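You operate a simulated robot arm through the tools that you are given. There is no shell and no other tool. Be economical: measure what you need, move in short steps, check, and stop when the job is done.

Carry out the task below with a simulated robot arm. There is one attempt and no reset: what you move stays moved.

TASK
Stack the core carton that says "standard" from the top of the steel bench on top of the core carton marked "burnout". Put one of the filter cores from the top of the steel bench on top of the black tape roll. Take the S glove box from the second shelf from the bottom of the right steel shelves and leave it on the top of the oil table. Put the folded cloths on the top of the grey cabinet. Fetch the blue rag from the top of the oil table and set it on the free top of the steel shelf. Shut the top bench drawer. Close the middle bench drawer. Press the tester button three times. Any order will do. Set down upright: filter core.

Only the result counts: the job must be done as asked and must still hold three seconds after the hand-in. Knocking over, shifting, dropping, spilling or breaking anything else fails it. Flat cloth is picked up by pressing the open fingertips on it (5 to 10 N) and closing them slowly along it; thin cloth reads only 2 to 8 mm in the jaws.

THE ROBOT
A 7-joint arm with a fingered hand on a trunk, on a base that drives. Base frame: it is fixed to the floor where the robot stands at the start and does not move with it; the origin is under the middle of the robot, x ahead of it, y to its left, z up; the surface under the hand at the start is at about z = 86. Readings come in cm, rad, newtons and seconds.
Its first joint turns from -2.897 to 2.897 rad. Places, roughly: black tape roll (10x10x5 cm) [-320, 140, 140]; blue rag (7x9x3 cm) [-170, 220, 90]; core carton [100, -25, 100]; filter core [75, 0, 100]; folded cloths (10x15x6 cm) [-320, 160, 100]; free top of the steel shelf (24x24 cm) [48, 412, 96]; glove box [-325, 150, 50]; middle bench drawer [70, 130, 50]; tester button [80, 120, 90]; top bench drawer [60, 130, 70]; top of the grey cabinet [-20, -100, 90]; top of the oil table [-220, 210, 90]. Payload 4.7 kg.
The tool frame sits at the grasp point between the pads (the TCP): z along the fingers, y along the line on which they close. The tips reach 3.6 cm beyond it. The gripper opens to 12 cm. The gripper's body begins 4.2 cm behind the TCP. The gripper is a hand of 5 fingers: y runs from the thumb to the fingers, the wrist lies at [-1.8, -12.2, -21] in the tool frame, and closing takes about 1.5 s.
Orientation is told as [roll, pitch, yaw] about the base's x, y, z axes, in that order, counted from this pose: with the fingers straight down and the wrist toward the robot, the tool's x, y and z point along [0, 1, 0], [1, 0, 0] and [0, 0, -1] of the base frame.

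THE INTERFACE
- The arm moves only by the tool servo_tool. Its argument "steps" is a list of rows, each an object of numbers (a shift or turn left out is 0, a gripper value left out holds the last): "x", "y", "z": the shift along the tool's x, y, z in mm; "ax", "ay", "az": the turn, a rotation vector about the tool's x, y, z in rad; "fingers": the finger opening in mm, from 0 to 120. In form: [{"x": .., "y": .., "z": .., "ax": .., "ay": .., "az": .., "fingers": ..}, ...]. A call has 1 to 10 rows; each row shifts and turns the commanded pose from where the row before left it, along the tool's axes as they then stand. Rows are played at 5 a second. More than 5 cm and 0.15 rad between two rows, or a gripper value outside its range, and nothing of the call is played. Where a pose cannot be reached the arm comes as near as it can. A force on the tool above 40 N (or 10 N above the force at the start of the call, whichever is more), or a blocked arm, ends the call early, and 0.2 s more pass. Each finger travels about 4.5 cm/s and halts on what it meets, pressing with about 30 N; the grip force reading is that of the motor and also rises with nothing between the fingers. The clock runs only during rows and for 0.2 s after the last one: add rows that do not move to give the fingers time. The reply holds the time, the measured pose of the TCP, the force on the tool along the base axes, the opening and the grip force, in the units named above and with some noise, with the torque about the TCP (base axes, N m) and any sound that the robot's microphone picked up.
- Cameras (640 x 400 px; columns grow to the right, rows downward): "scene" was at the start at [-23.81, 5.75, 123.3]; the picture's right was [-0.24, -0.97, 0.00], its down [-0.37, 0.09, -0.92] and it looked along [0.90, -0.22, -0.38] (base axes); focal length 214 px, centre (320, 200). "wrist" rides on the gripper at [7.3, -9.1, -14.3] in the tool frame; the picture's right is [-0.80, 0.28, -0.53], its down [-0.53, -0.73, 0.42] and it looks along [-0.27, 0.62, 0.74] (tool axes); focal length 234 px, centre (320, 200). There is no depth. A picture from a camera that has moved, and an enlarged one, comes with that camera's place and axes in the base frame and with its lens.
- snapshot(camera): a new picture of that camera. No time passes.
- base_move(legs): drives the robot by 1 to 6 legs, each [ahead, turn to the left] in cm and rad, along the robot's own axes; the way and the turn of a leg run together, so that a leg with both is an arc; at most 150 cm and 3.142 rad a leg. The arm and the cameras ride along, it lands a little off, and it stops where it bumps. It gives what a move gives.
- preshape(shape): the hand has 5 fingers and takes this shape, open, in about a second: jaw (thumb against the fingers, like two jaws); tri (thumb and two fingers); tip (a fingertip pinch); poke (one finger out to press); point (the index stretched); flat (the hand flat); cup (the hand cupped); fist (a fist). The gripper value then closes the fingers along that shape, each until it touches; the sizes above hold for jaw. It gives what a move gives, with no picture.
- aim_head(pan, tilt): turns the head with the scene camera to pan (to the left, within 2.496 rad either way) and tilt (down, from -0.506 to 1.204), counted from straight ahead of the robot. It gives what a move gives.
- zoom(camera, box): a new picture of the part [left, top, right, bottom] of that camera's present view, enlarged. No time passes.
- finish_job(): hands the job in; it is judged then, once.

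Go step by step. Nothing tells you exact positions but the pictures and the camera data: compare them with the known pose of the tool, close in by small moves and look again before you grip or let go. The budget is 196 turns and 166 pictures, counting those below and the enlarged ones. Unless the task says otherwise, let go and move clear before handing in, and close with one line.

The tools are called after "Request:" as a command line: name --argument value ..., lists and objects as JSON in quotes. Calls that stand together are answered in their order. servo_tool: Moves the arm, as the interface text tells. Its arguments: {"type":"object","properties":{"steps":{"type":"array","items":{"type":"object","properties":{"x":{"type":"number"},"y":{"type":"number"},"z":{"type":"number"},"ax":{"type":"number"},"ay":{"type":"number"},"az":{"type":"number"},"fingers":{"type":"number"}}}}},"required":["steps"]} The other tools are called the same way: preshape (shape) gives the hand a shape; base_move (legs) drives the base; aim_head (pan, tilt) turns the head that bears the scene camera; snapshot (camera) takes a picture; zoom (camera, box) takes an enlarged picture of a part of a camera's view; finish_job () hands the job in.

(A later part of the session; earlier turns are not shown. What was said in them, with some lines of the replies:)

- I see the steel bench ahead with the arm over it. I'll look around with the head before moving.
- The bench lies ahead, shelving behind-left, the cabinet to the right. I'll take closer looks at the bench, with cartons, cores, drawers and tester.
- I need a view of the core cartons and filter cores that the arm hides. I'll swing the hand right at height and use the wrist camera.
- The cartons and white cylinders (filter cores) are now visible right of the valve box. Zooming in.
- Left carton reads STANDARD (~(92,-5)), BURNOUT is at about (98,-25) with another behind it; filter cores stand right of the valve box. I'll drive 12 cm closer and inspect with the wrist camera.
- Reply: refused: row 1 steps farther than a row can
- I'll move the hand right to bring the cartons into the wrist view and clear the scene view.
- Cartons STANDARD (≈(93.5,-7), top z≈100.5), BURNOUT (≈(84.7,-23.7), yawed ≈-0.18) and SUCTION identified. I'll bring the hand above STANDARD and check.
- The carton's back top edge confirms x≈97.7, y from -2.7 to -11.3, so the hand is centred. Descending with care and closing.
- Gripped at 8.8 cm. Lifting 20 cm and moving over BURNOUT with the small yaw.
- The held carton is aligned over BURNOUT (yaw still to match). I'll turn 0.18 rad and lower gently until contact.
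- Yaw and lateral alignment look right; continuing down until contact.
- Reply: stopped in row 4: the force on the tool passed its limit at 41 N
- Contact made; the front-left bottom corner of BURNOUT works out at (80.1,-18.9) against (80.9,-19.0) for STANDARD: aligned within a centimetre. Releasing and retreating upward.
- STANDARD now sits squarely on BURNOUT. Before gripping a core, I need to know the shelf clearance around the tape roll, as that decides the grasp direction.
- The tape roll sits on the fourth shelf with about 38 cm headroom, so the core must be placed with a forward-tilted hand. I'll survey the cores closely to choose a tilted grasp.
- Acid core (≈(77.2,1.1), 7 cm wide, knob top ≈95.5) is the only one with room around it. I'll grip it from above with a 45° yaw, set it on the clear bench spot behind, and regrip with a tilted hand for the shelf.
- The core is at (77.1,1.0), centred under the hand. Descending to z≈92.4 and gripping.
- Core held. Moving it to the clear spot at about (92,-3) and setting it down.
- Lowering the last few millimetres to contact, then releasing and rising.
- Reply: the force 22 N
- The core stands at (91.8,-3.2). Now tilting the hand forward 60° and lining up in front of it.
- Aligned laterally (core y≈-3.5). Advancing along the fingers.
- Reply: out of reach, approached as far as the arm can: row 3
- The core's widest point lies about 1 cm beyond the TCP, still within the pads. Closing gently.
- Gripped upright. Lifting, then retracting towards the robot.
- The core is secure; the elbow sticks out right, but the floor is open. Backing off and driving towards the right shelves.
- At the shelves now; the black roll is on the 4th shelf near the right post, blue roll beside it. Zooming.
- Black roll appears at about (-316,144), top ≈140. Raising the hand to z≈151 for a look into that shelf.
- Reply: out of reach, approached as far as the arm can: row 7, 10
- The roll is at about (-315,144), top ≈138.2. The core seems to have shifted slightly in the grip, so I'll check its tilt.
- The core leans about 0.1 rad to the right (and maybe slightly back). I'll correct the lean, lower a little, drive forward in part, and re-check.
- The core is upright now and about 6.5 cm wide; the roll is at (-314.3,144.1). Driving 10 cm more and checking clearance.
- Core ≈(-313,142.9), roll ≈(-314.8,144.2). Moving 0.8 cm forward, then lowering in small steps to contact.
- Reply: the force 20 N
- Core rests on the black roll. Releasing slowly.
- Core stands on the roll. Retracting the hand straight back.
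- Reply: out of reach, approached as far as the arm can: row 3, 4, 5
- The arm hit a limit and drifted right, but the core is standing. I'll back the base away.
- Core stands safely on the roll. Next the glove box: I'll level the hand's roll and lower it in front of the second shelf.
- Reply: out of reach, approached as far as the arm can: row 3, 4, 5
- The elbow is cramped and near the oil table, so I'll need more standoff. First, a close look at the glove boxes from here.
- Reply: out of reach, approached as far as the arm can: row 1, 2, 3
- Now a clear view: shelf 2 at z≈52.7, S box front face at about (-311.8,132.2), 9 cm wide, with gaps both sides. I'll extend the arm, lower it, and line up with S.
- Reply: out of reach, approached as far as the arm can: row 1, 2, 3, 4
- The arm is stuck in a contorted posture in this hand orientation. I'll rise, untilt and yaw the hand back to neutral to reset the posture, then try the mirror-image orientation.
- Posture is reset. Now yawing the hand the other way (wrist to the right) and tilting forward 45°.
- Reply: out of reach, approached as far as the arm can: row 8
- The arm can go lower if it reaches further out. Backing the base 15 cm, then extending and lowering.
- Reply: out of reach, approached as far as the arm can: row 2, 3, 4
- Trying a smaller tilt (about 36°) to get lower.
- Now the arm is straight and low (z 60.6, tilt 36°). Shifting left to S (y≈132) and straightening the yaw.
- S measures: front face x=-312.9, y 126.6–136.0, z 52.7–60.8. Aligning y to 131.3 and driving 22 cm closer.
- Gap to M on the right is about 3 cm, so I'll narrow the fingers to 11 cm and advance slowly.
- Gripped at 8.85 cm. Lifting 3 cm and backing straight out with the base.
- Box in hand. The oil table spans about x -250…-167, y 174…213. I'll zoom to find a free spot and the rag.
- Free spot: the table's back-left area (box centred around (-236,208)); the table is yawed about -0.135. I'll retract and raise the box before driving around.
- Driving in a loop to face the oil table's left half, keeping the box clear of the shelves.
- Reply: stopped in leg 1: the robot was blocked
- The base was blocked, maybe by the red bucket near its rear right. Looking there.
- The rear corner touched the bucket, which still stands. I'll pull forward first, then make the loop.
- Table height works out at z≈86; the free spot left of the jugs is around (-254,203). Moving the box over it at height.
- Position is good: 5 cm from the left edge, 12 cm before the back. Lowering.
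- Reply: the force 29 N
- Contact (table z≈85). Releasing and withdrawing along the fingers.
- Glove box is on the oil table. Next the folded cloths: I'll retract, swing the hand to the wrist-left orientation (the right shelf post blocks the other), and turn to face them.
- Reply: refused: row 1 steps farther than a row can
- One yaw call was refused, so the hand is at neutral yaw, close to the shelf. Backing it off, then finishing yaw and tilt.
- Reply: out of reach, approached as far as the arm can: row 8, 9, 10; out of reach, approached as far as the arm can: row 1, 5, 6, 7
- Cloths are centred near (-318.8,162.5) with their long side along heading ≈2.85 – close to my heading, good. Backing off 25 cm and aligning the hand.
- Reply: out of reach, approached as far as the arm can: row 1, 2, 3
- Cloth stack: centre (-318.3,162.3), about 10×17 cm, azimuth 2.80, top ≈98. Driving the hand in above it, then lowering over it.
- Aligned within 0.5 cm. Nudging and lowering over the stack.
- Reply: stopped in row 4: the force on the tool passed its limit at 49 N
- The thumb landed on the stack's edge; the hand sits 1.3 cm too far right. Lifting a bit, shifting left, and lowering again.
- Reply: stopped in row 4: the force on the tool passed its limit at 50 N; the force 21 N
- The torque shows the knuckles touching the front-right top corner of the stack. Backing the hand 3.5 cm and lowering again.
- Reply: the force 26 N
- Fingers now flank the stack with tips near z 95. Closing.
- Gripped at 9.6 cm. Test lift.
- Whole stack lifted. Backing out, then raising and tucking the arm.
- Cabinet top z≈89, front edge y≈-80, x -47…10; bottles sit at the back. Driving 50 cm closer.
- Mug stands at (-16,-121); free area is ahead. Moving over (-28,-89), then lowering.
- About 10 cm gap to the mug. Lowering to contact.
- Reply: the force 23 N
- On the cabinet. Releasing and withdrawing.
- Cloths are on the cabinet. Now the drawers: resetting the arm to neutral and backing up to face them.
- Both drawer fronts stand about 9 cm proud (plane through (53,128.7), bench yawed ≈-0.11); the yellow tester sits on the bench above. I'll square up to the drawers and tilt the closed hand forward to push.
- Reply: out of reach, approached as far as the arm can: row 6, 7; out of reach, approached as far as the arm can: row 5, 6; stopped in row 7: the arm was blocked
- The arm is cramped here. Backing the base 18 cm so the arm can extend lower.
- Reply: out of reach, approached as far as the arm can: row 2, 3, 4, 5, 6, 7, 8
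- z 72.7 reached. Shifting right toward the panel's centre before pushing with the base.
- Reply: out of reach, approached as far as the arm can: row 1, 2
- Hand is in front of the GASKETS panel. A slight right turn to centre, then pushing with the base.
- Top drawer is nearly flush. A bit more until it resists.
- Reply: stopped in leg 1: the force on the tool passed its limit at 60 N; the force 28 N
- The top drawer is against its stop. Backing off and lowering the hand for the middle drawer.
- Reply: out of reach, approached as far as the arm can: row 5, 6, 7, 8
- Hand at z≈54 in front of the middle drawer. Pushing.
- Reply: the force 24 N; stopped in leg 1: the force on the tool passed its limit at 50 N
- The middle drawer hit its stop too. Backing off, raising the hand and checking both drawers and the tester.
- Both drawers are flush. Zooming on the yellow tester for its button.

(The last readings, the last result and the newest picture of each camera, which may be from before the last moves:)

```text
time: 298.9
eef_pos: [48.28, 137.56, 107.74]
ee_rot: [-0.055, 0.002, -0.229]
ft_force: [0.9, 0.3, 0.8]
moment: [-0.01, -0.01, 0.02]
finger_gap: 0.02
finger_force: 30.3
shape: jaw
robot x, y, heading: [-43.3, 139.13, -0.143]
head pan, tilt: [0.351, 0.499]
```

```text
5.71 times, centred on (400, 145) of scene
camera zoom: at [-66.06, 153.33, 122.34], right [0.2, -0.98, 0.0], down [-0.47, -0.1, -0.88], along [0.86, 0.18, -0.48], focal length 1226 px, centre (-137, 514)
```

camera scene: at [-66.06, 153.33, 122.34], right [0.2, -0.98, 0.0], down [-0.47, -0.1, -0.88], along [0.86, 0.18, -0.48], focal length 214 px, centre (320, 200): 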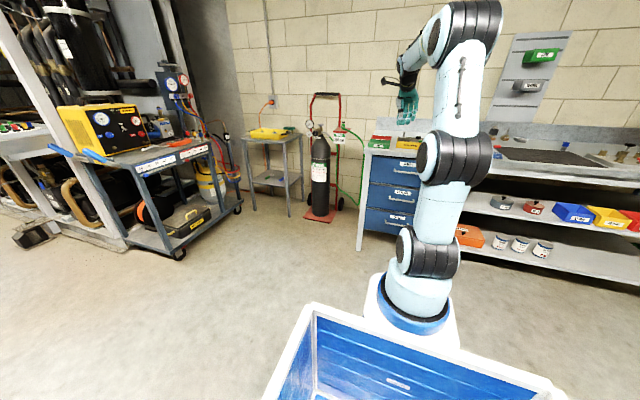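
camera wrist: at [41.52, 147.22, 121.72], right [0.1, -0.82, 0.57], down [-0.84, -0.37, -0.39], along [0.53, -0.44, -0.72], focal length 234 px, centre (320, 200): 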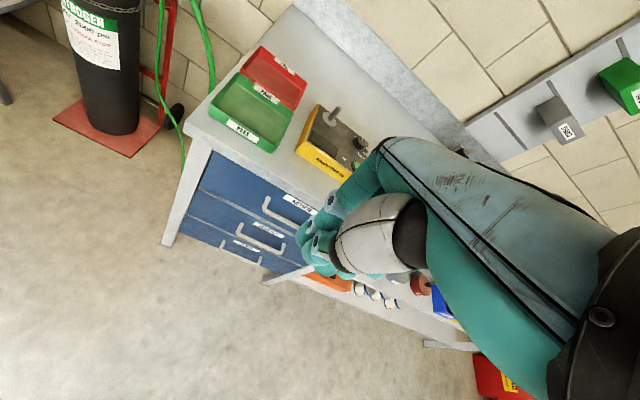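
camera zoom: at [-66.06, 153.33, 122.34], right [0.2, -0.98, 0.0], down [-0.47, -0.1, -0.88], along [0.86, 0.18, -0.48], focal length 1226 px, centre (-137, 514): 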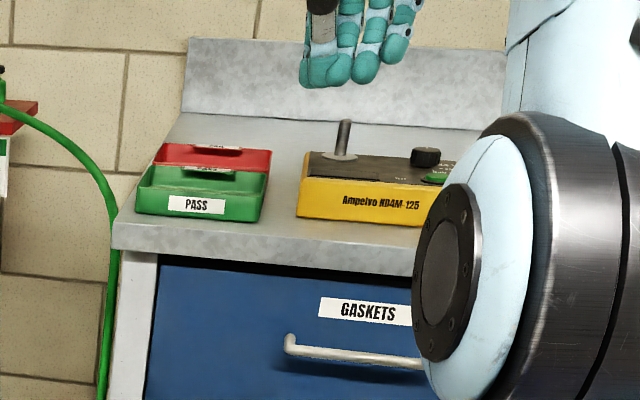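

The green TEST button is at about (75.4,121), top ≈92. Shaping the hand to poke and checking where the fingertip sits.

Request:
preshape --shape "poke"

Request:
zoom --camera "wrist" --box '[200, 100, 460, 290]'

Request:
zoom --camera "scene" --box '[360, 60, 460, 160]'

```text
time: 299.8
eef_pos: [48.38, 137.34, 107.73]
ee_rot: [-0.056, 0.0, -0.229]
ft_force: [-0.1, 0.4, 0.0]
moment: [-0.01, 0.01, 0.01]
finger_gap: 0.0
finger_force: 0.0
shape: poke
robot x, y, heading: [-43.93, 138.82, -0.145]
head pan, tilt: [0.351, 0.499]
```

```text
2.11 times, centred on (330, 195) of wrist
camera zoom: at [41.51, 147.21, 121.63], right [0.1, -0.82, 0.57], down [-0.84, -0.37, -0.39], along [0.53, -0.44, -0.72], focal length 493 px, centre (299, 210)
```

zoom: 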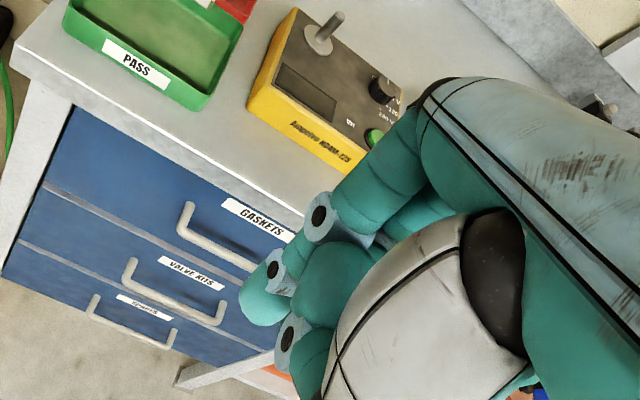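

```text
4.00 times, centred on (410, 110) of scene
camera zoom: at [-66.04, 153.33, 122.34], right [0.2, -0.98, 0.0], down [-0.47, -0.1, -0.88], along [0.86, 0.18, -0.48], focal length 858 px, centre (-40, 560)
```

zoom: 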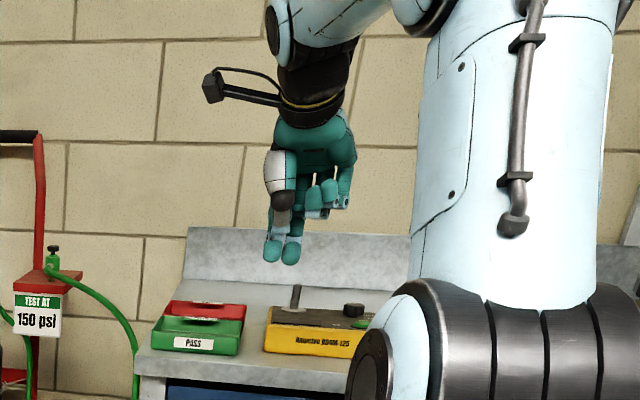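

Fingertip is about 3.5 cm below the TCP. Raising slightly and driving in toward the tester.

Request:
servo_tool --steps '[{"z": -30}, {"y": -40}, {"y": -40}, {}]'

Request:
base_move --legs '[[28, 0]]'

```text
time: 300.8
eef_pos: [40.77, 139.5, 110.78]
ee_rot: [-0.055, 0.001, -0.23]
ft_force: [0.1, 0.5, 0.4]
moment: [0.02, 0.02, 0.0]
finger_gap: 0.0
finger_force: 0.1
shape: poke
robot x, y, heading: [-43.73, 138.86, -0.146]
head pan, tilt: [0.351, 0.499]
```

```text
time: 302.8
eef_pos: [68.32, 135.59, 110.75]
ee_rot: [-0.056, 0.001, -0.227]
ft_force: [-0.2, 0.2, -0.4]
moment: [-0.02, -0.01, 0.01]
finger_gap: 0.0
finger_force: 0.1
shape: poke
robot x, y, heading: [-16.23, 135.17, -0.148]
head pan, tilt: [0.351, 0.499]
```

Request:
servo_tool --steps '[{"x": -31, "y": 25.5}, {"x": -31, "y": 25.5}, {"x": -31, "y": 25.5}, {"x": -32, "y": 25.5}, {"z": 40}, {"z": 40}, {"z": 20}, {}]'

Request:
snapshot --camera "wrist"

Request:
zoom --camera "scene" --box '[360, 60, 520, 180]'

```text
time: 304.6
eef_pos: [75.32, 120.57, 101.66]
ee_rot: [-0.056, 0.003, -0.23]
ft_force: [-0.4, 1.2, -0.9]
moment: [0.0, -0.01, 0.0]
finger_gap: 0.0
finger_force: 0.0
shape: poke
robot x, y, heading: [-16.19, 134.83, -0.148]
head pan, tilt: [0.351, 0.499]
```

```text
27 pictures are left
camera wrist: at [68.46, 130.41, 115.58], right [0.1, -0.82, 0.57], down [-0.84, -0.37, -0.39], along [0.53, -0.44, -0.72], focal length 234 px, centre (320, 200)
```

wrist: 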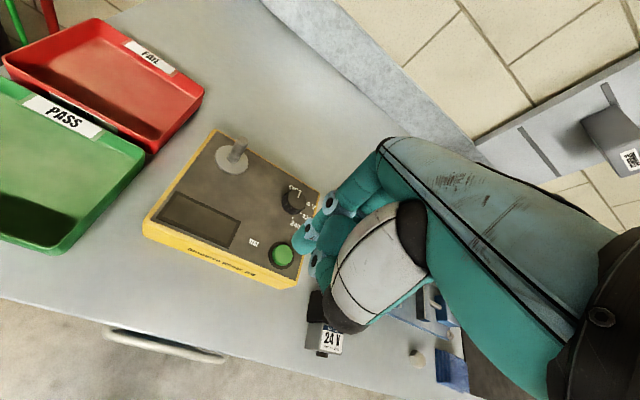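

```text
3.33 times, centred on (440, 120) of scene
camera zoom: at [-38.6, 149.26, 122.34], right [0.2, -0.98, 0.0], down [-0.47, -0.1, -0.88], along [0.86, 0.18, -0.48], focal length 715 px, centre (-80, 467)
```

zoom: 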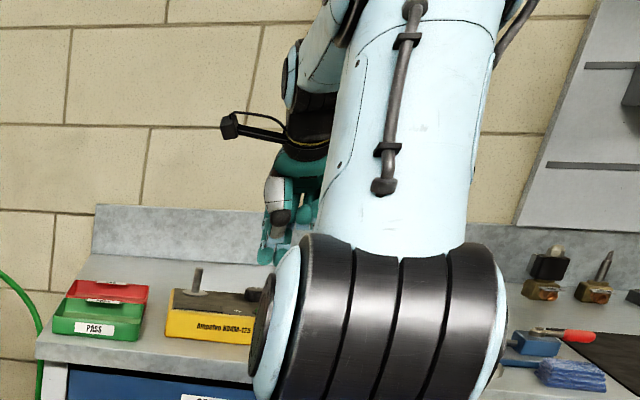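

Request:
zoom --camera "wrist" --box '[240, 170, 380, 300]'

```text
3.08 times, centred on (310, 235) of wrist
camera zoom: at [68.46, 130.41, 115.58], right [0.1, -0.82, 0.57], down [-0.84, -0.37, -0.39], along [0.53, -0.44, -0.72], focal length 720 px, centre (351, 92)
```

zoom: 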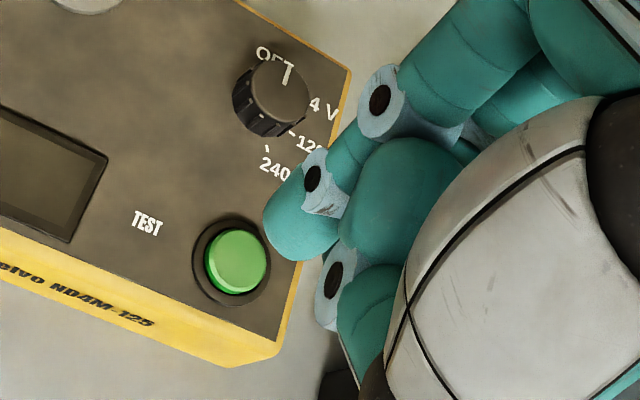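

The tip must go about 1.4 cm further in and 1.3 cm right. Adjusting and lowering 3 cm, then rechecking.

Request:
servo_tool --steps '[{"x": -9.5, "y": 16}, {"z": 30}, {}]'

Request:
zoom --camera "wrist" --box '[240, 170, 380, 300]'

```text
time: 305.4
eef_pos: [76.57, 119.3, 98.57]
ee_rot: [-0.056, 0.002, -0.229]
ft_force: [1.1, -0.4, 0.1]
moment: [0.02, -0.03, -0.01]
finger_gap: 0.01
finger_force: 0.1
shape: poke
robot x, y, heading: [-16.25, 135.03, -0.144]
head pan, tilt: [0.351, 0.499]
```

```text
3.08 times, centred on (310, 235) of wrist
camera zoom: at [69.77, 129.07, 112.58], right [0.1, -0.82, 0.57], down [-0.84, -0.37, -0.39], along [0.53, -0.44, -0.72], focal length 720 px, centre (351, 92)
```

zoom: 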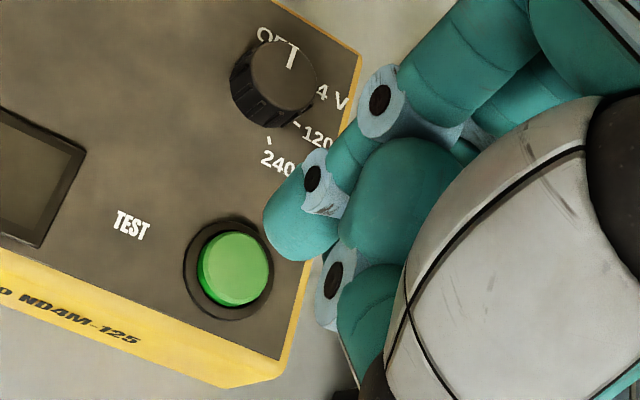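

Tip is within 0.6 cm of the button's axis. Small correction, then pressing down gently.

Request:
servo_tool --steps '[{"x": 3, "y": -3}, {"z": 10}, {"z": 6}, {}]'

Request:
servo_tool --steps '[{"z": 3}, {}, {"z": 3}, {}]'

Request:
zoom --camera "wrist" --box '[240, 170, 380, 300]'

```text
time: 306.4
eef_pos: [76.35, 119.59, 97.09]
ee_rot: [-0.054, 0.001, -0.229]
ft_force: [-0.4, 0.1, 0.0]
moment: [-0.01, -0.02, 0.01]
finger_gap: 0.0
finger_force: 0.1
shape: poke
robot x, y, heading: [-16.27, 134.54, -0.146]
head pan, tilt: [0.351, 0.499]
```

```text
time: 307.4
eef_pos: [76.19, 119.4, 96.29]
ee_rot: [-0.056, 0.001, -0.23]
ft_force: [0.6, 0.1, 0.2]
moment: [-0.04, -0.01, -0.01]
finger_gap: 0.0
finger_force: 0.1
shape: poke
robot x, y, heading: [-15.96, 134.94, -0.151]
head pan, tilt: [0.351, 0.499]
```

```text
3.08 times, centred on (310, 235) of wrist
camera zoom: at [69.37, 129.22, 110.21], right [0.1, -0.82, 0.57], down [-0.84, -0.37, -0.39], along [0.53, -0.44, -0.72], focal length 720 px, centre (351, 92)
```

zoom: 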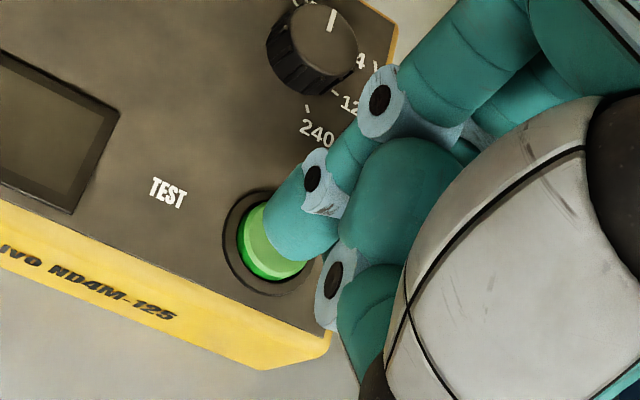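

The tip is right over the button. Pressing slowly.

Request:
servo_tool --steps '[{"z": 3}, {}, {"z": 3}, {}]'

Request:
servo_tool --steps '[{"z": 3}, {}, {"z": 2}, {}]'

```text
time: 308.4
eef_pos: [76.24, 119.42, 95.77]
ee_rot: [-0.057, 0.001, -0.23]
ft_force: [0.4, -0.1, 0.4]
moment: [-0.04, 0.02, -0.01]
finger_gap: 0.0
finger_force: 0.1
shape: poke
robot x, y, heading: [-15.62, 134.68, -0.144]
head pan, tilt: [0.351, 0.499]
```

```text
time: 309.4
eef_pos: [76.16, 119.35, 95.12]
ee_rot: [-0.057, 0.003, -0.228]
ft_force: [0.7, -0.4, 0.9]
moment: [0.01, 0.03, 0.02]
finger_gap: 0.01
finger_force: 0.0
shape: poke
robot x, y, heading: [-15.93, 134.57, -0.144]
head pan, tilt: [0.351, 0.499]
```

Request:
servo_tool --steps '[{"z": 2.5}, {}, {"z": 2.5}, {}]'

Request:
servo_tool --steps '[{"z": 2.5}, {}, {"z": 2.5}, {}]'

```text
time: 310.4
eef_pos: [76.08, 119.19, 94.65]
ee_rot: [-0.057, 0.001, -0.227]
ft_force: [0.1, -0.4, 2.6]
moment: [-0.08, -0.05, 0.0]
finger_gap: 0.0
finger_force: 0.1
shape: poke
robot x, y, heading: [-16.4, 134.52, -0.147]
head pan, tilt: [0.351, 0.499]
heard: click
```

```text
time: 311.4
eef_pos: [76.15, 119.27, 94.44]
ee_rot: [-0.058, 0.0, -0.228]
ft_force: [1.7, 1.4, 11.8]
moment: [0.12, -0.12, 0.02]
finger_gap: 0.01
finger_force: 0.0
shape: poke
robot x, y, heading: [-15.76, 134.98, -0.15]
head pan, tilt: [0.351, 0.499]
```

First click heard. Releasing fully, then pressing a second time.

Request:
servo_tool --steps '[{"z": -8}, {"z": -8}, {}, {}, {}]'

Request:
servo_tool --steps '[{"z": 7}, {"z": 4}, {}, {"z": 2}, {}]'

```text
time: 312.6
eef_pos: [76.05, 119.29, 95.67]
ee_rot: [-0.056, 0.004, -0.23]
ft_force: [-0.2, -0.5, -0.6]
moment: [0.01, -0.01, 0.01]
finger_gap: 0.01
finger_force: 0.0
shape: poke
robot x, y, heading: [-16.35, 134.71, -0.146]
head pan, tilt: [0.351, 0.499]
```

```text
time: 313.8
eef_pos: [76.11, 119.24, 94.51]
ee_rot: [-0.057, 0.001, -0.23]
ft_force: [0.7, -1.7, 6.6]
moment: [-0.04, -0.05, 0.0]
finger_gap: 0.0
finger_force: 0.1
shape: poke
robot x, y, heading: [-16.51, 134.64, -0.148]
head pan, tilt: [0.351, 0.499]
heard: click
```

Second click. Once more.

Request:
servo_tool --steps '[{"z": -8}, {"z": -8}, {}, {}, {}]'

Request:
servo_tool --steps '[{"z": 7}, {"z": 4}, {}, {"z": 3}, {}]'

```text
time: 315.0
eef_pos: [76.25, 119.54, 96.01]
ee_rot: [-0.055, 0.004, -0.228]
ft_force: [-0.6, 0.5, 0.4]
moment: [0.02, 0.03, 0.0]
finger_gap: 0.02
finger_force: 0.1
shape: poke
robot x, y, heading: [-16.3, 134.52, -0.147]
head pan, tilt: [0.351, 0.499]
```

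```text
time: 316.2
eef_pos: [76.26, 119.41, 94.73]
ee_rot: [-0.057, 0.002, -0.23]
ft_force: [0.0, 0.2, 3.6]
moment: [0.03, -0.01, 0.01]
finger_gap: 0.0
finger_force: 0.0
shape: poke
robot x, y, heading: [-16.54, 134.76, -0.142]
head pan, tilt: [0.351, 0.499]
heard: click
```

Three clicks. Lifting clear, tucking the arm, and driving to the oil table for the rag.

Request:
servo_tool --steps '[{"z": -30}, {"z": -45}, {"z": -45}, {"z": -45}, {"z": -45}, {"y": -45}, {"y": -45}, {"y": -45}, {"y": -45}, {"y": -45}]'

Request:
preshape --shape "jaw"

Request:
base_move --legs '[[-25, 0], [0, -2.92], [70, 0], [69, 0], [0, -1.77]]'

Request:
aim_head --pan -0.3 --tilt 0.5

Request:
snapshot --camera "scene"

```text
time: 318.4
eef_pos: [54.42, 125.41, 115.8]
ee_rot: [-0.055, 0.003, -0.228]
ft_force: [0.9, 0.0, -1.4]
moment: [0.01, 0.06, 0.0]
finger_gap: 0.01
finger_force: 0.0
shape: poke
robot x, y, heading: [-16.33, 135.04, -0.145]
head pan, tilt: [0.351, 0.499]
```

```text
time: 319.3
eef_pos: [54.53, 125.49, 115.87]
ee_rot: [-0.056, 0.001, -0.229]
ft_force: [-0.4, 0.2, -0.6]
moment: [-0.02, -0.01, 0.02]
finger_gap: 11.99
finger_force: 0.0
shape: jaw
robot x, y, heading: [-15.94, 134.88, -0.139]
head pan, tilt: [0.351, 0.499]
```

```text
time: 339.3
eef_pos: [-169.79, 200.81, 115.85]
ee_rot: [-0.056, 0.003, 1.314]
ft_force: [-0.9, 0.2, -0.5]
moment: [-0.02, 0.02, 0.01]
finger_gap: 12.0
finger_force: 0.0
shape: jaw
robot x, y, heading: [-180.78, 130.38, 1.401]
head pan, tilt: [0.351, 0.499]
```

```text
time: 340.3
eef_pos: [-169.7, 200.74, 115.87]
ee_rot: [-0.057, 0.001, 1.315]
ft_force: [-0.6, -0.6, 0.0]
moment: [-0.01, 0.02, 0.0]
finger_gap: 12.01
finger_force: 0.0
shape: jaw
robot x, y, heading: [-181.09, 130.44, 1.4]
head pan, tilt: [-0.3, 0.499]
```

```text
22 pictures are left
camera scene: at [-190.27, 107.32, 122.34], right [0.89, -0.45, 0.0], down [-0.22, -0.43, -0.88], along [0.4, 0.78, -0.48], focal length 214 px, centre (320, 200)
```

scene: 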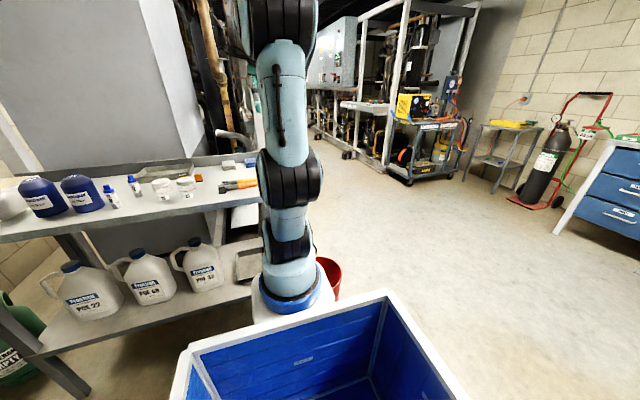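

Request:
snapshot --camera "wrist"

```text
21 pictures are left
camera wrist: at [-179.76, 193.89, 129.74], right [0.82, 0.08, 0.57], down [0.35, -0.85, -0.39], along [0.45, 0.52, -0.72], focal length 234 px, centre (320, 200)
```

wrist: 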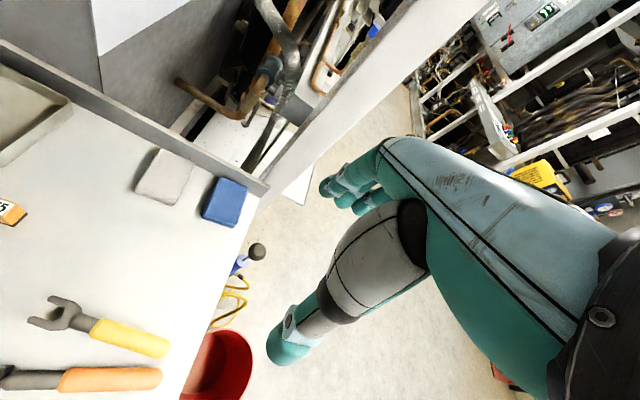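

Rag spans x -177.5…-171.2, y 211…220, 3.7 cm from the grey cloth. I'll yaw so the hand closes along x with the thumb in that gap.

Request:
servo_tool --steps '[{"az": 0.144}, {"az": 0.144}, {"az": 0.144}, {"az": 0.144}, {"az": 0.144}, {"az": 0.144}, {"az": 0.144}, {"az": 0.144}, {"az": 0.144, "fingers": 86}]'

Request:
servo_tool --steps '[{"x": 37, "y": -12}, {"x": 37, "y": -12}, {"x": 37, "y": -12}, {"x": 36, "y": -11}, {"z": 40}, {"z": 40}, {"z": 30}, {}]'

Request:
snapshot --camera "wrist"

```text
time: 342.3
eef_pos: [-169.83, 200.83, 115.88]
ee_rot: [-0.019, -0.053, 0.017]
ft_force: [-0.5, 0.0, 0.6]
moment: [0.03, 0.0, 0.0]
finger_gap: 8.68
finger_force: 0.1
shape: jaw
robot x, y, heading: [-181.07, 130.59, 1.398]
head pan, tilt: [-0.3, 0.499]
```

```text
time: 344.1
eef_pos: [-174.11, 215.33, 104.45]
ee_rot: [-0.017, -0.055, 0.019]
ft_force: [0.1, -0.3, 0.1]
moment: [0.01, 0.04, 0.02]
finger_gap: 8.61
finger_force: 0.0
shape: jaw
robot x, y, heading: [-181.02, 130.58, 1.398]
head pan, tilt: [-0.3, 0.499]
```

```text
20 pictures are left
camera wrist: at [-183.89, 222.47, 118.06], right [0.27, -0.79, 0.55], down [-0.7, -0.55, -0.45], along [0.66, -0.27, -0.7], focal length 234 px, centre (320, 200)
```

wrist: 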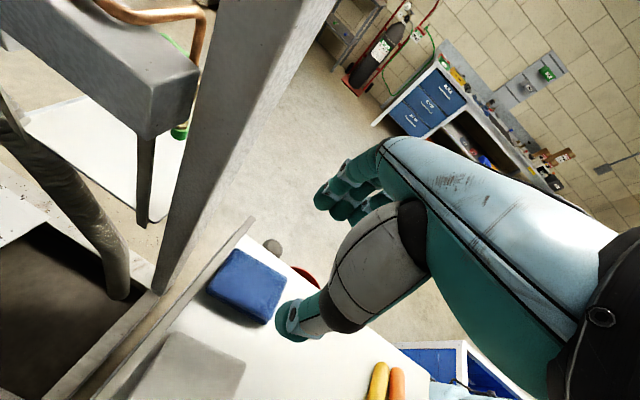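

Centred over the rag. Descending to the table surface level.

Request:
servo_tool --steps '[{"z": 45}, {"z": 45}, {"z": 40}, {"z": 15}, {}]'

Request:
snapshot --camera "wrist"

```text
time: 345.3
eef_pos: [-173.37, 214.99, 89.85]
ee_rot: [-0.017, -0.053, 0.019]
ft_force: [0.2, 0.5, 2.5]
moment: [0.01, 0.15, 0.0]
finger_gap: 8.58
finger_force: 0.1
shape: jaw
robot x, y, heading: [-181.14, 130.54, 1.396]
head pan, tilt: [-0.3, 0.499]
```

```text
19 pictures are left
camera wrist: at [-183.2, 222.13, 103.58], right [0.27, -0.79, 0.55], down [-0.7, -0.55, -0.45], along [0.66, -0.27, -0.7], focal length 234 px, centre (320, 200)
```

wrist: 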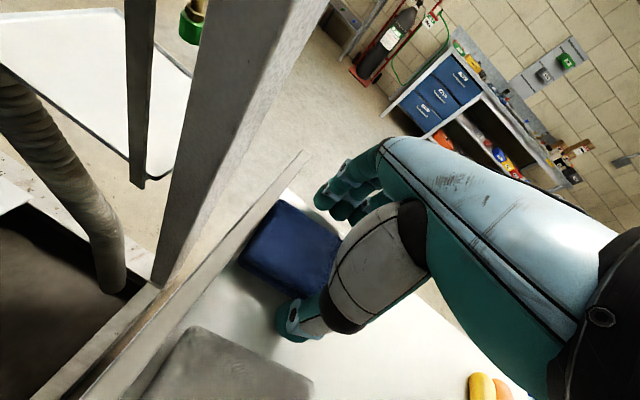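

Thumb and fingers flank the rag. Closing slowly and test-lifting.

Request:
servo_tool --steps '[{"z": 2, "fingers": 75}, {"fingers": 65}, {"fingers": 55}, {"fingers": 40}, {"fingers": 25}, {"fingers": 10}, {}, {}]'

Request:
servo_tool --steps '[{"z": -20}, {"z": -40}, {"z": -45}, {}]'

Request:
snapshot --camera "wrist"

```text
time: 347.1
eef_pos: [-173.33, 214.92, 89.83]
ee_rot: [-0.015, -0.055, 0.019]
ft_force: [-0.9, -0.9, 31.8]
moment: [0.07, 1.81, 0.01]
finger_gap: 5.34
finger_force: 30.2
shape: jaw
robot x, y, heading: [-180.9, 130.73, 1.397]
head pan, tilt: [-0.3, 0.499]
```

```text
time: 348.1
eef_pos: [-173.87, 215.04, 100.1]
ee_rot: [-0.018, -0.054, 0.019]
ft_force: [-1.0, 0.2, -0.8]
moment: [-0.02, -0.02, 0.05]
finger_gap: 5.4
finger_force: 30.2
shape: jaw
robot x, y, heading: [-181.3, 130.13, 1.403]
head pan, tilt: [-0.3, 0.499]
```

```text
18 pictures are left
camera wrist: at [-183.67, 222.29, 113.74], right [0.27, -0.79, 0.55], down [-0.7, -0.55, -0.45], along [0.66, -0.27, -0.7], focal length 234 px, centre (320, 200)
```

wrist: 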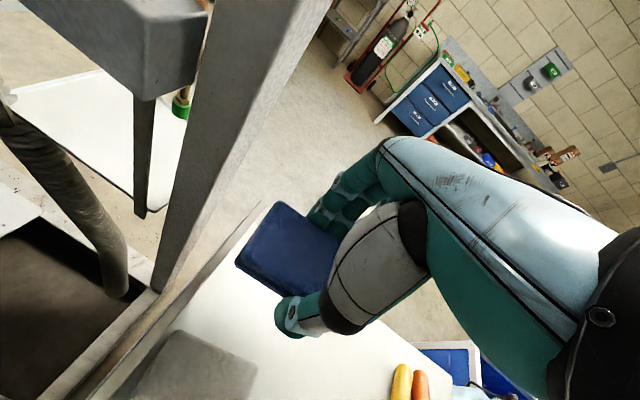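

Rag in hand. Retracting and driving toward the aisle; then I'll look for the steel shelf.

Request:
servo_tool --steps '[{"z": -45}, {"z": -45}, {"z": -45}, {"x": -45}, {"x": -45}, {"x": -45}, {"x": -45}, {"x": -45}]'

Request:
base_move --legs '[[-30, 0], [0, -0.785], [136, 0], [0, 0.955]]'

Request:
aim_head --pan -0.35 --tilt 0.2

Request:
snapshot --camera "scene"

```text
time: 349.9
eef_pos: [-174.36, 192.79, 114.15]
ee_rot: [-0.02, -0.055, 0.02]
ft_force: [0.2, -0.3, -1.3]
moment: [-0.06, -0.03, -0.01]
finger_gap: 5.38
finger_force: 30.3
shape: jaw
robot x, y, heading: [-181.0, 130.28, 1.399]
head pan, tilt: [-0.3, 0.499]
```

```text
time: 362.6
eef_pos: [-89.34, 244.0, 114.21]
ee_rot: [-0.019, -0.055, 0.247]
ft_force: [-0.4, -0.6, -0.4]
moment: [0.01, -0.04, -0.02]
finger_gap: 5.36
finger_force: 29.7
shape: jaw
robot x, y, heading: [-81.8, 181.93, 1.629]
head pan, tilt: [-0.3, 0.499]
```

```text
time: 363.4
eef_pos: [-89.44, 244.24, 114.15]
ee_rot: [-0.017, -0.053, 0.247]
ft_force: [0.1, 0.3, -1.0]
moment: [-0.01, 0.0, -0.01]
finger_gap: 5.36
finger_force: 30.2
shape: jaw
robot x, y, heading: [-81.44, 182.03, 1.628]
head pan, tilt: [-0.351, 0.201]
```

```text
17 pictures are left
camera scene: at [-84.89, 157.35, 125.1], right [0.96, -0.29, 0.0], down [-0.06, -0.19, -0.98], along [0.28, 0.94, -0.2], focal length 214 px, centre (320, 200)
```

scene: 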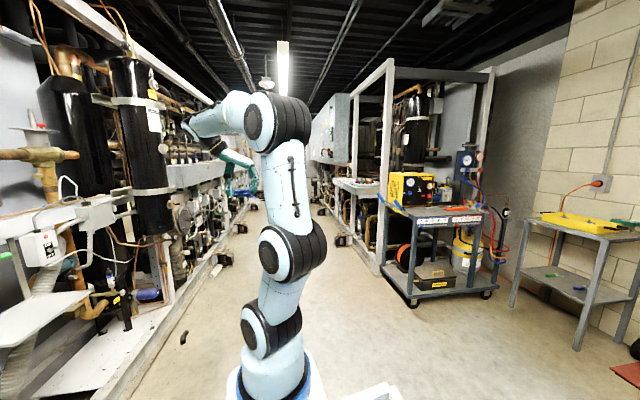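

Request:
zoom --camera "scene" --box '[300, 130, 420, 250]'

```text
3.33 times, centred on (360, 190) of scene
camera zoom: at [-84.89, 157.35, 125.1], right [0.96, -0.29, 0.0], down [-0.06, -0.19, -0.98], along [0.28, 0.94, -0.2], focal length 715 px, centre (187, 233)
```

zoom: 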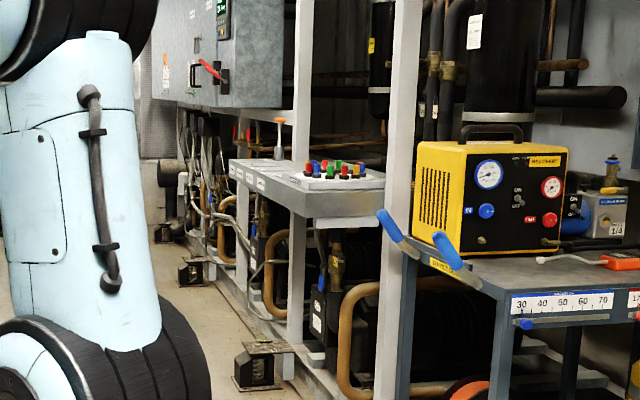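

The shelf is the white slab along the right-hand frame past the cart. Driving up the aisle beside it.

Request:
base_move --legs '[[0, -0.075], [120, 0], [106, 0], [0, -1.553]]'

Request:
aim_head --pan 0.1 --tilt 0.3

Request:
snapshot --camera "scene"

```text
time: 377.2
eef_pos: [-31.9, 457.12, 114.05]
ee_rot: [-0.02, -0.053, -0.599]
ft_force: [0.1, -0.2, -0.7]
moment: [0.02, 0.04, 0.02]
finger_gap: 5.39
finger_force: 30.1
shape: jaw
robot x, y, heading: [-73.48, 410.01, 0.785]
head pan, tilt: [-0.351, 0.201]
stopped in leg 4: the robot was blocked; the commanded pose is now the measured one
```

```text
time: 378.1
eef_pos: [-31.8, 457.06, 114.08]
ee_rot: [-0.019, -0.052, -0.598]
ft_force: [-0.6, 0.7, -1.0]
moment: [-0.02, 0.01, -0.01]
finger_gap: 5.37
finger_force: 29.8
shape: jaw
robot x, y, heading: [-72.75, 409.95, 0.788]
head pan, tilt: [0.099, 0.3]
```

```text
15 pictures are left
camera scene: at [-96.26, 399.51, 124.18], right [0.77, -0.63, 0.0], down [-0.19, -0.23, -0.96], along [0.61, 0.74, -0.3], focal length 214 px, centre (320, 200)
```

scene: 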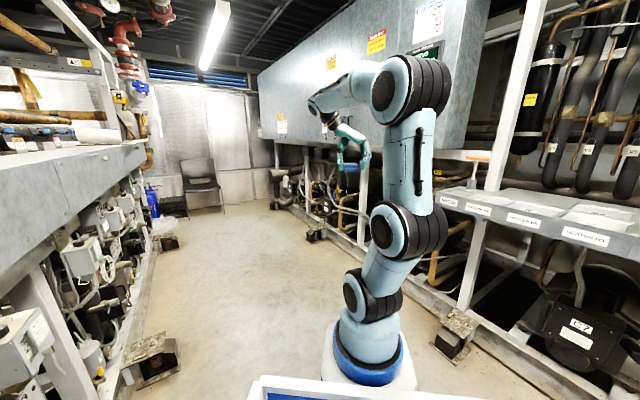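

The aisle is narrow and the rear touched the left row. I'll shuffle toward the aisle's middle before turning to face the shelf.

Request:
base_move --legs '[[35, 0], [0, 1.1], [-30, 0], [0, -1.88]]'

Request:
aim_head --pan 0.3 --tilt 0.45

Request:
snapshot --camera "scene"

```text
time: 389.2
eef_pos: [22.12, 406.97, 114.19]
ee_rot: [-0.017, -0.053, -1.432]
ft_force: [0.1, -0.9, 0.8]
moment: [0.02, -0.01, 0.0]
finger_gap: 5.37
finger_force: 30.3
shape: jaw
robot x, y, heading: [-40.58, 405.98, -0.048]
head pan, tilt: [0.099, 0.3]
```

```text
time: 390.0
eef_pos: [22.21, 407.02, 114.27]
ee_rot: [-0.017, -0.052, -1.436]
ft_force: [-0.3, -1.3, -0.5]
moment: [-0.02, 0.04, 0.01]
finger_gap: 5.38
finger_force: 30.0
shape: jaw
robot x, y, heading: [-40.57, 406.11, -0.05]
head pan, tilt: [0.3, 0.45]
```

```text
14 pictures are left
camera scene: at [-64.08, 418.08, 122.79], right [0.25, -0.97, 0.0], down [-0.42, -0.11, -0.9], along [0.87, 0.22, -0.43], focal length 214 px, centre (320, 200)
```

scene: 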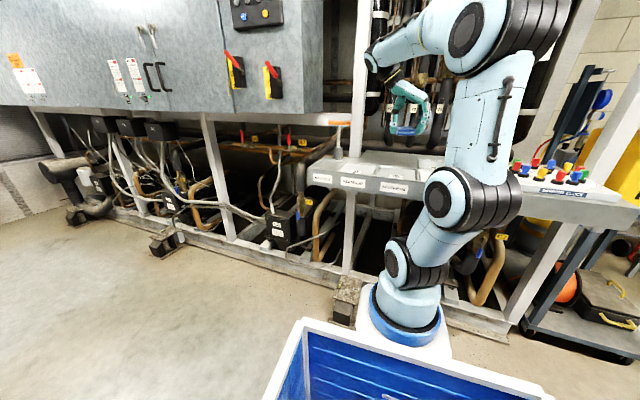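

Request:
zoom --camera "scene" --box '[300, 120, 460, 220]'

Request:
snapshot --camera "wrist"

```text
4.00 times, centred on (380, 170) of scene
camera zoom: at [-64.08, 418.08, 122.79], right [0.25, -0.97, 0.0], down [-0.42, -0.11, -0.9], along [0.87, 0.22, -0.43], focal length 858 px, centre (80, 320)
```

zoom: 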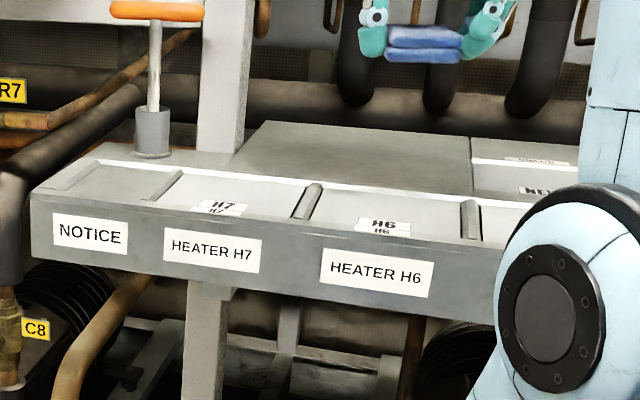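

```text
12 pictures are left
camera wrist: at [28.44, 417.66, 127.81], right [-0.75, -0.36, 0.55], down [-0.63, 0.63, -0.45], along [-0.19, -0.69, -0.7], focal length 234 px, centre (320, 200)
```

wrist: 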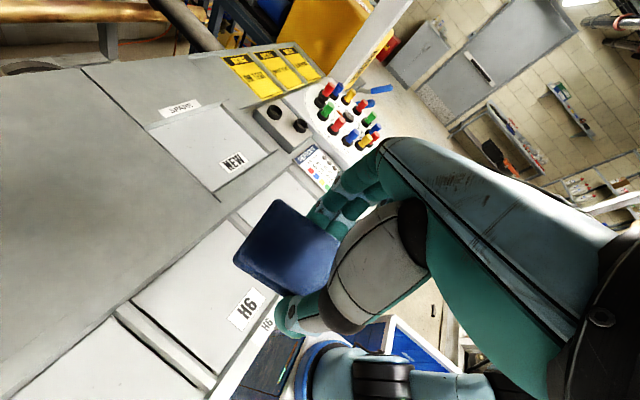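

The free top is the plain grey area, about x 35–63, y 396–424, z≈95. Driving 10 cm closer and moving the rag above its centre.

Request:
base_move --legs '[[10, 0]]'

Request:
servo_tool --steps '[{"x": 42.5, "y": -5.5}, {"x": 42.5, "y": -5.5}, {"x": 42.5, "y": -5.5}, {"x": 42.5, "y": -5.5}, {"z": 35}, {}]'

Request:
snapshot --camera "wrist"

Request:
zoom --camera "scene" --box '[320, 80, 480, 220]'

```text
time: 391.1
eef_pos: [32.15, 406.52, 114.05]
ee_rot: [-0.019, -0.053, -1.433]
ft_force: [0.5, -0.7, -0.3]
moment: [-0.02, 0.0, -0.01]
finger_gap: 5.37
finger_force: 30.0
shape: jaw
robot x, y, heading: [-30.77, 405.67, -0.053]
head pan, tilt: [0.3, 0.45]
```

```text
time: 392.5
eef_pos: [48.4, 408.55, 111.12]
ee_rot: [-0.002, -0.04, -1.445]
ft_force: [0.3, -0.2, -0.6]
moment: [-0.04, 0.0, -0.02]
finger_gap: 5.35
finger_force: 30.1
shape: jaw
robot x, y, heading: [-30.37, 405.96, -0.061]
head pan, tilt: [0.3, 0.45]
```

```text
11 pictures are left
camera wrist: at [54.58, 418.9, 124.99], right [-0.76, -0.36, 0.54], down [-0.62, 0.64, -0.45], along [-0.18, -0.68, -0.71], focal length 234 px, centre (320, 200)
```

wrist: 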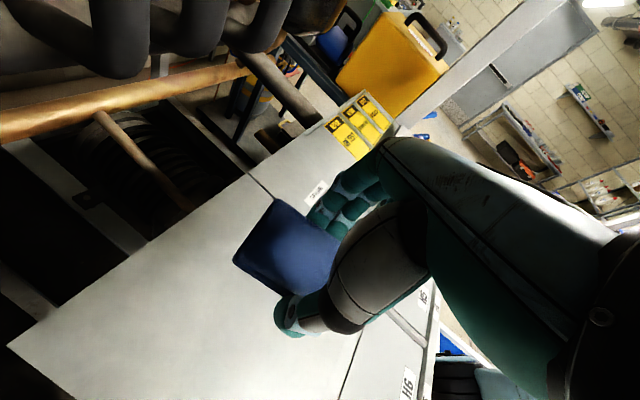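

```text
2.86 times, centred on (400, 150) of scene
camera zoom: at [-54.35, 411.11, 124.0], right [0.24, -0.97, -0.05], down [-0.42, -0.06, -0.91], along [0.88, 0.24, -0.42], focal length 613 px, centre (91, 343)
```

zoom: 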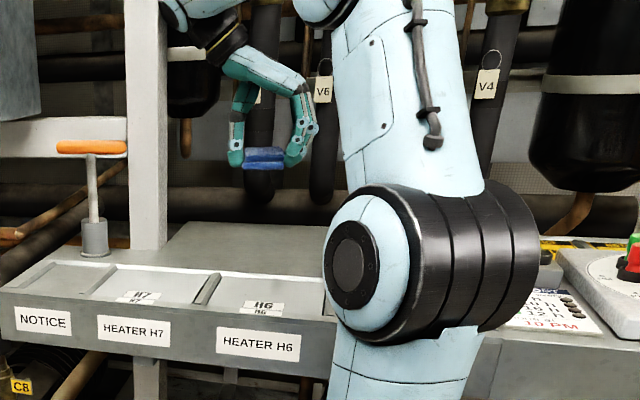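

Rag is over the free area's centre. The base looks slightly tilted in the camera data, so I'll move gently. Lowering.

Request:
servo_tool --steps '[{"z": 25}, {"z": 25}, {"z": 25}, {}]'

Request:
servo_tool --steps '[{"z": 4}, {}, {"z": 4}, {}, {"z": 4}, {}]'

```text
time: 393.2
eef_pos: [52.37, 406.69, 104.92]
ee_rot: [0.008, -0.105, -1.556]
ft_force: [1.8, 46.5, -14.2]
moment: [-3.68, -0.14, -0.62]
finger_gap: 5.4
finger_force: 29.5
shape: jaw
robot x, y, heading: [-26.87, 404.47, -0.255]
head pan, tilt: [0.3, 0.45]
stopped in row 3: the arm was blocked; the commanded pose is now the measured one
```

```text
time: 393.5
eef_pos: [62.45, 408.25, 100.02]
ee_rot: [-0.042, -0.162, -1.579]
ft_force: [3.8, -12.8, 1.1]
moment: [0.98, 0.32, -0.02]
finger_gap: 5.4
finger_force: 30.5
shape: jaw
robot x, y, heading: [-21.64, 401.9, -0.452]
head pan, tilt: [0.3, 0.45]
stopped in row 1: the arm was blocked; the commanded pose is now the measured one
```

Something is blocking the arm and the base has swung. Stopping to look.

Request:
snapshot --camera "scene"

Request:
snapshot --camera "wrist"

```text
9 pictures are left
camera scene: at [-36.31, 420.89, 123.95], right [-0.15, -0.99, -0.01], down [-0.45, 0.08, -0.89], along [0.88, -0.13, -0.45], focal length 214 px, centre (320, 200)
```

scene: 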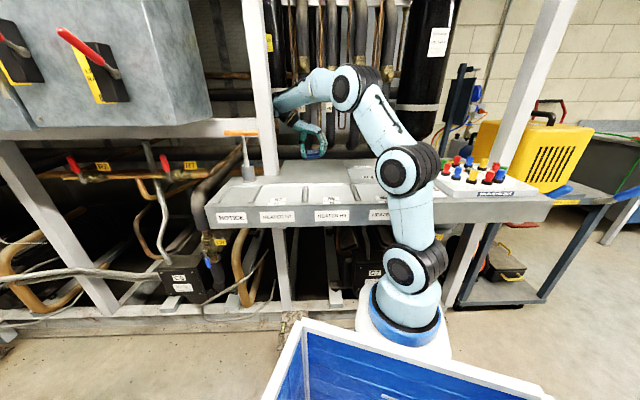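

```text
8 pictures are left
camera wrist: at [70.55, 419.42, 112.36], right [-0.78, -0.18, 0.6], down [-0.54, 0.66, -0.51], along [-0.3, -0.73, -0.62], focal length 234 px, centre (320, 200)
```

wrist: 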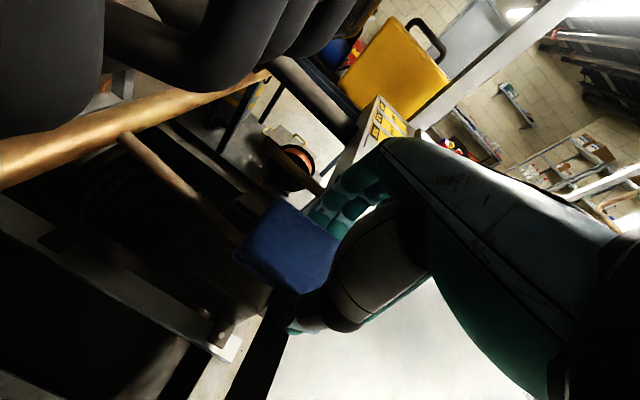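

The wrist had run against the frame post on the left; nothing is knocked over. I'll lift straight up, then yaw the hand to neutral so the wrist stays clear of the post.

Request:
servo_tool --steps '[{"z": -20}, {"z": -30}, {"z": -30}, {}]'

Request:
servo_tool --steps '[{"az": -0.14}, {"az": -0.14}, {"az": -0.14}, {}]'

```text
time: 394.7
eef_pos: [57.6, 402.19, 109.86]
ee_rot: [-0.017, -0.146, -1.666]
ft_force: [0.4, -0.3, -0.3]
moment: [-0.01, -0.03, -0.03]
finger_gap: 5.37
finger_force: 30.2
shape: jaw
robot x, y, heading: [-24.52, 403.51, -0.446]
head pan, tilt: [0.3, 0.45]
stopped in row 4: the arm was blocked; the commanded pose is now the measured one
```

```text
time: 395.7
eef_pos: [57.81, 402.26, 109.82]
ee_rot: [-0.077, -0.125, -1.241]
ft_force: [-0.5, -0.1, -0.6]
moment: [0.03, -0.01, 0.01]
finger_gap: 5.41
finger_force: 30.4
shape: jaw
robot x, y, heading: [-24.08, 403.08, -0.443]
head pan, tilt: [0.3, 0.45]
```

Free again. Continuing the yaw to neutral.

Request:
servo_tool --steps '[{"az": -0.14}, {"az": -0.14}, {"az": -0.14}, {"az": -0.14}, {"az": -0.14}, {"az": -0.14}, {}]'

Request:
snapshot --camera "scene"

```text
time: 397.3
eef_pos: [57.69, 402.04, 109.94]
ee_rot: [-0.145, -0.026, -0.403]
ft_force: [-0.6, -0.2, 1.1]
moment: [0.01, 0.01, -0.02]
finger_gap: 5.39
finger_force: 30.0
shape: jaw
robot x, y, heading: [-24.64, 403.28, -0.439]
head pan, tilt: [0.3, 0.45]
```

```text
7 pictures are left
camera scene: at [-41.49, 423.31, 122.79], right [-0.14, -0.99, 0.0], down [-0.43, 0.06, -0.9], along [0.89, -0.13, -0.44], focal length 214 px, centre (320, 200)
```

scene: 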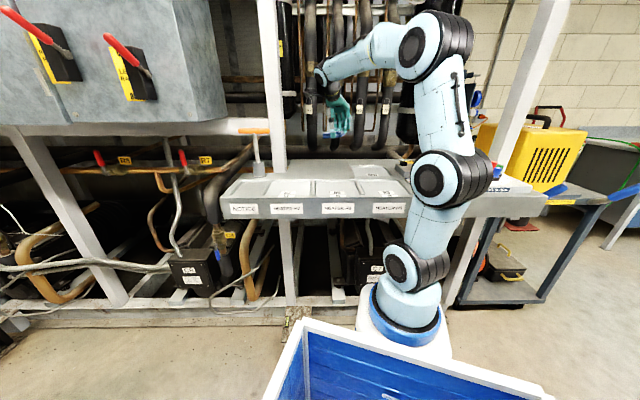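

Arm and base are free and level. Levelling the hand and moving to (49,408).

Request:
servo_tool --steps '[{"ax": 0.057, "ay": 0.132}, {"y": -34, "x": 7}, {"y": -34, "x": 7}, {"y": -35, "x": 7}, {}]'

Request:
snapshot --camera "wrist"

```text
time: 398.5
eef_pos: [48.49, 408.13, 110.22]
ee_rot: [-0.016, 0.03, -0.408]
ft_force: [-0.1, 0.4, 0.1]
moment: [-0.01, -0.05, 0.01]
finger_gap: 5.38
finger_force: 29.9
shape: jaw
robot x, y, heading: [-24.15, 403.15, -0.445]
head pan, tilt: [0.3, 0.45]
```

```text
6 pictures are left
camera wrist: at [43.7, 418.26, 124.76], right [-0.05, -0.85, 0.53], down [-0.9, -0.2, -0.4], along [0.44, -0.49, -0.75], focal length 234 px, centre (320, 200)
```

wrist: 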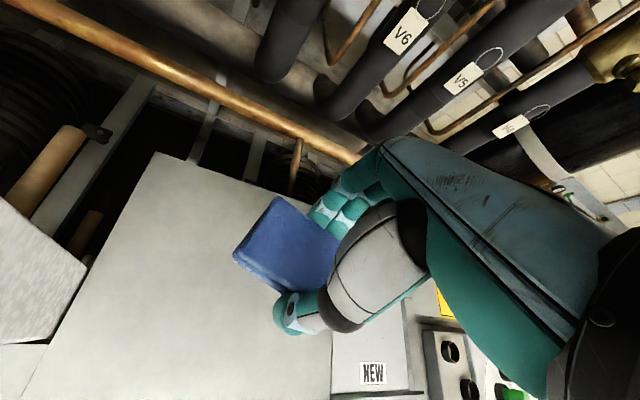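

The landing point lies on the plain grey top. Lowering.

Request:
servo_tool --steps '[{"z": 30}, {"z": 30}, {"z": 20}, {}]'

Request:
servo_tool --steps '[{"z": 4}, {}, {"z": 4}, {}, {"z": 4}, {}]'

```text
time: 399.5
eef_pos: [48.64, 408.11, 102.23]
ee_rot: [-0.014, 0.03, -0.408]
ft_force: [-0.1, -0.2, 0.4]
moment: [-0.03, 0.02, -0.02]
finger_gap: 5.4
finger_force: 29.9
shape: jaw
robot x, y, heading: [-24.21, 403.45, -0.443]
head pan, tilt: [0.3, 0.45]
```

```text
time: 400.9
eef_pos: [48.7, 408.01, 100.93]
ee_rot: [-0.013, 0.028, -0.406]
ft_force: [-0.2, 0.6, -0.5]
moment: [0.01, 0.02, 0.0]
finger_gap: 5.39
finger_force: 30.4
shape: jaw
robot x, y, heading: [-24.4, 403.06, -0.443]
head pan, tilt: [0.3, 0.45]
```

Request:
servo_tool --steps '[{"z": 4}, {}, {"z": 4}, {}, {"z": 4}, {}]'

```text
time: 402.3
eef_pos: [48.62, 408.15, 99.72]
ee_rot: [-0.013, 0.03, -0.408]
ft_force: [0.2, 0.0, 0.1]
moment: [0.01, 0.03, 0.02]
finger_gap: 5.42
finger_force: 29.8
shape: jaw
robot x, y, heading: [-24.46, 403.45, -0.446]
head pan, tilt: [0.3, 0.45]
```

Request:
servo_tool --steps '[{"z": 4}, {}, {"z": 4}, {}, {"z": 4}, {}]'

Request:
snapshot --camera "wrist"

```text
time: 403.7
eef_pos: [48.68, 408.0, 98.84]
ee_rot: [-0.009, 0.027, -0.408]
ft_force: [-1.0, 0.8, 12.7]
moment: [-0.12, -0.16, 0.01]
finger_gap: 5.42
finger_force: 29.7
shape: jaw
robot x, y, heading: [-24.27, 403.53, -0.446]
head pan, tilt: [0.3, 0.45]
```

```text
5 pictures are left
camera wrist: at [43.71, 418.2, 113.3], right [-0.05, -0.85, 0.53], down [-0.9, -0.2, -0.4], along [0.44, -0.49, -0.75], focal length 234 px, centre (320, 200)
```

wrist: 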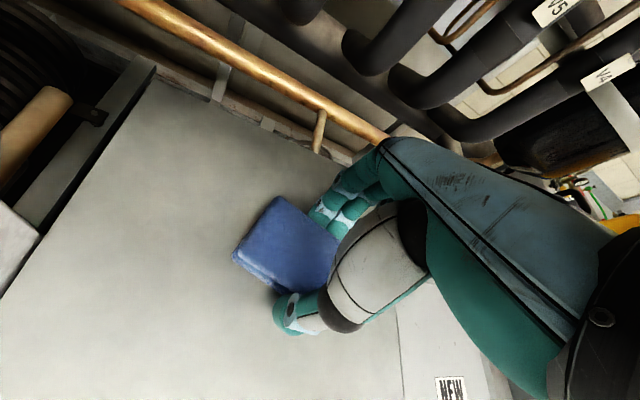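

Rag rests on the grey top. Releasing and lifting away.

Request:
servo_tool --steps '[{"z": -1, "fingers": 65}, {"fingers": 80}, {"fingers": 95}, {"fingers": 110}, {}, {"z": -20}, {"z": -40}, {"z": -45}, {"y": -40}, {"y": -40}]'

Request:
snapshot --camera "wrist"

Request:
snapshot --camera "scene"

```text
time: 405.9
eef_pos: [41.51, 411.41, 108.85]
ee_rot: [-0.016, 0.03, -0.408]
ft_force: [-0.2, 0.4, 0.1]
moment: [-0.01, -0.01, 0.02]
finger_gap: 11.01
finger_force: 0.1
shape: jaw
robot x, y, heading: [-24.5, 403.17, -0.439]
head pan, tilt: [0.3, 0.45]
```

```text
4 pictures are left
camera wrist: at [36.69, 421.65, 123.38], right [-0.05, -0.85, 0.53], down [-0.9, -0.2, -0.39], along [0.44, -0.49, -0.75], focal length 234 px, centre (320, 200)
```

wrist: 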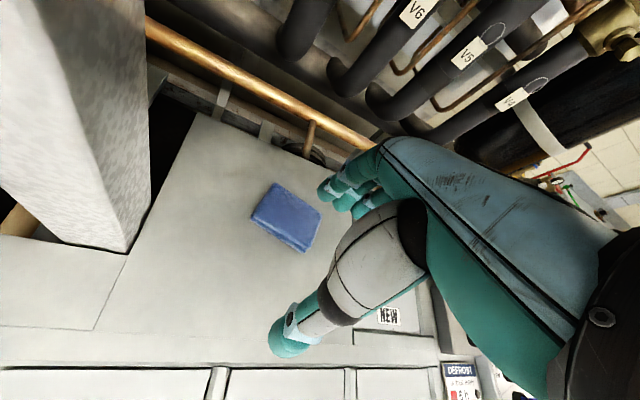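

```text
3 pictures are left
camera scene: at [-41.47, 423.31, 122.79], right [-0.14, -0.99, 0.0], down [-0.43, 0.06, -0.9], along [0.89, -0.13, -0.44], focal length 214 px, centre (320, 200)
```

scene: 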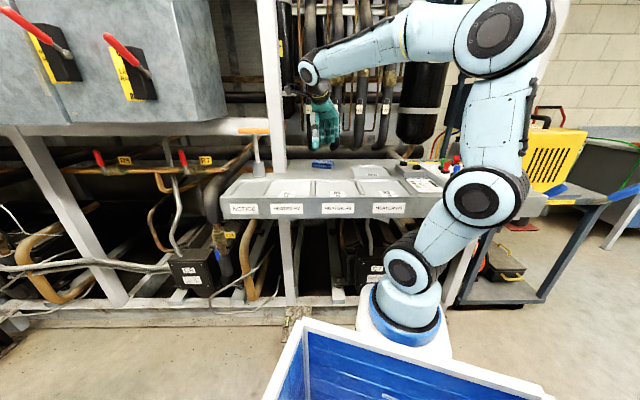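

The rag lies flat on the free steel top and everything around is undisturbed. Pulling the hand clear before handing in.

Request:
servo_tool --steps '[{"z": -30}, {"y": -40}, {"y": -40}, {"y": -40}, {}]'

Request:
finish_job

```text
time: 407.1
eef_pos: [30.8, 416.19, 112.55]
ee_rot: [-0.013, 0.03, -0.409]
ft_force: [0.6, 1.5, -0.5]
moment: [0.0, 0.0, -0.04]
finger_gap: 11.0
finger_force: 0.1
shape: jaw
robot x, y, heading: [-24.33, 403.48, -0.447]
head pan, tilt: [0.3, 0.45]
```

```text
The job is handed in.
```

All eight tasks are done and handed in; on the way the base bumped the red bucket (it still stood) and the left machine row, and the arm ran against a frame post, with nothing seen knocked over.
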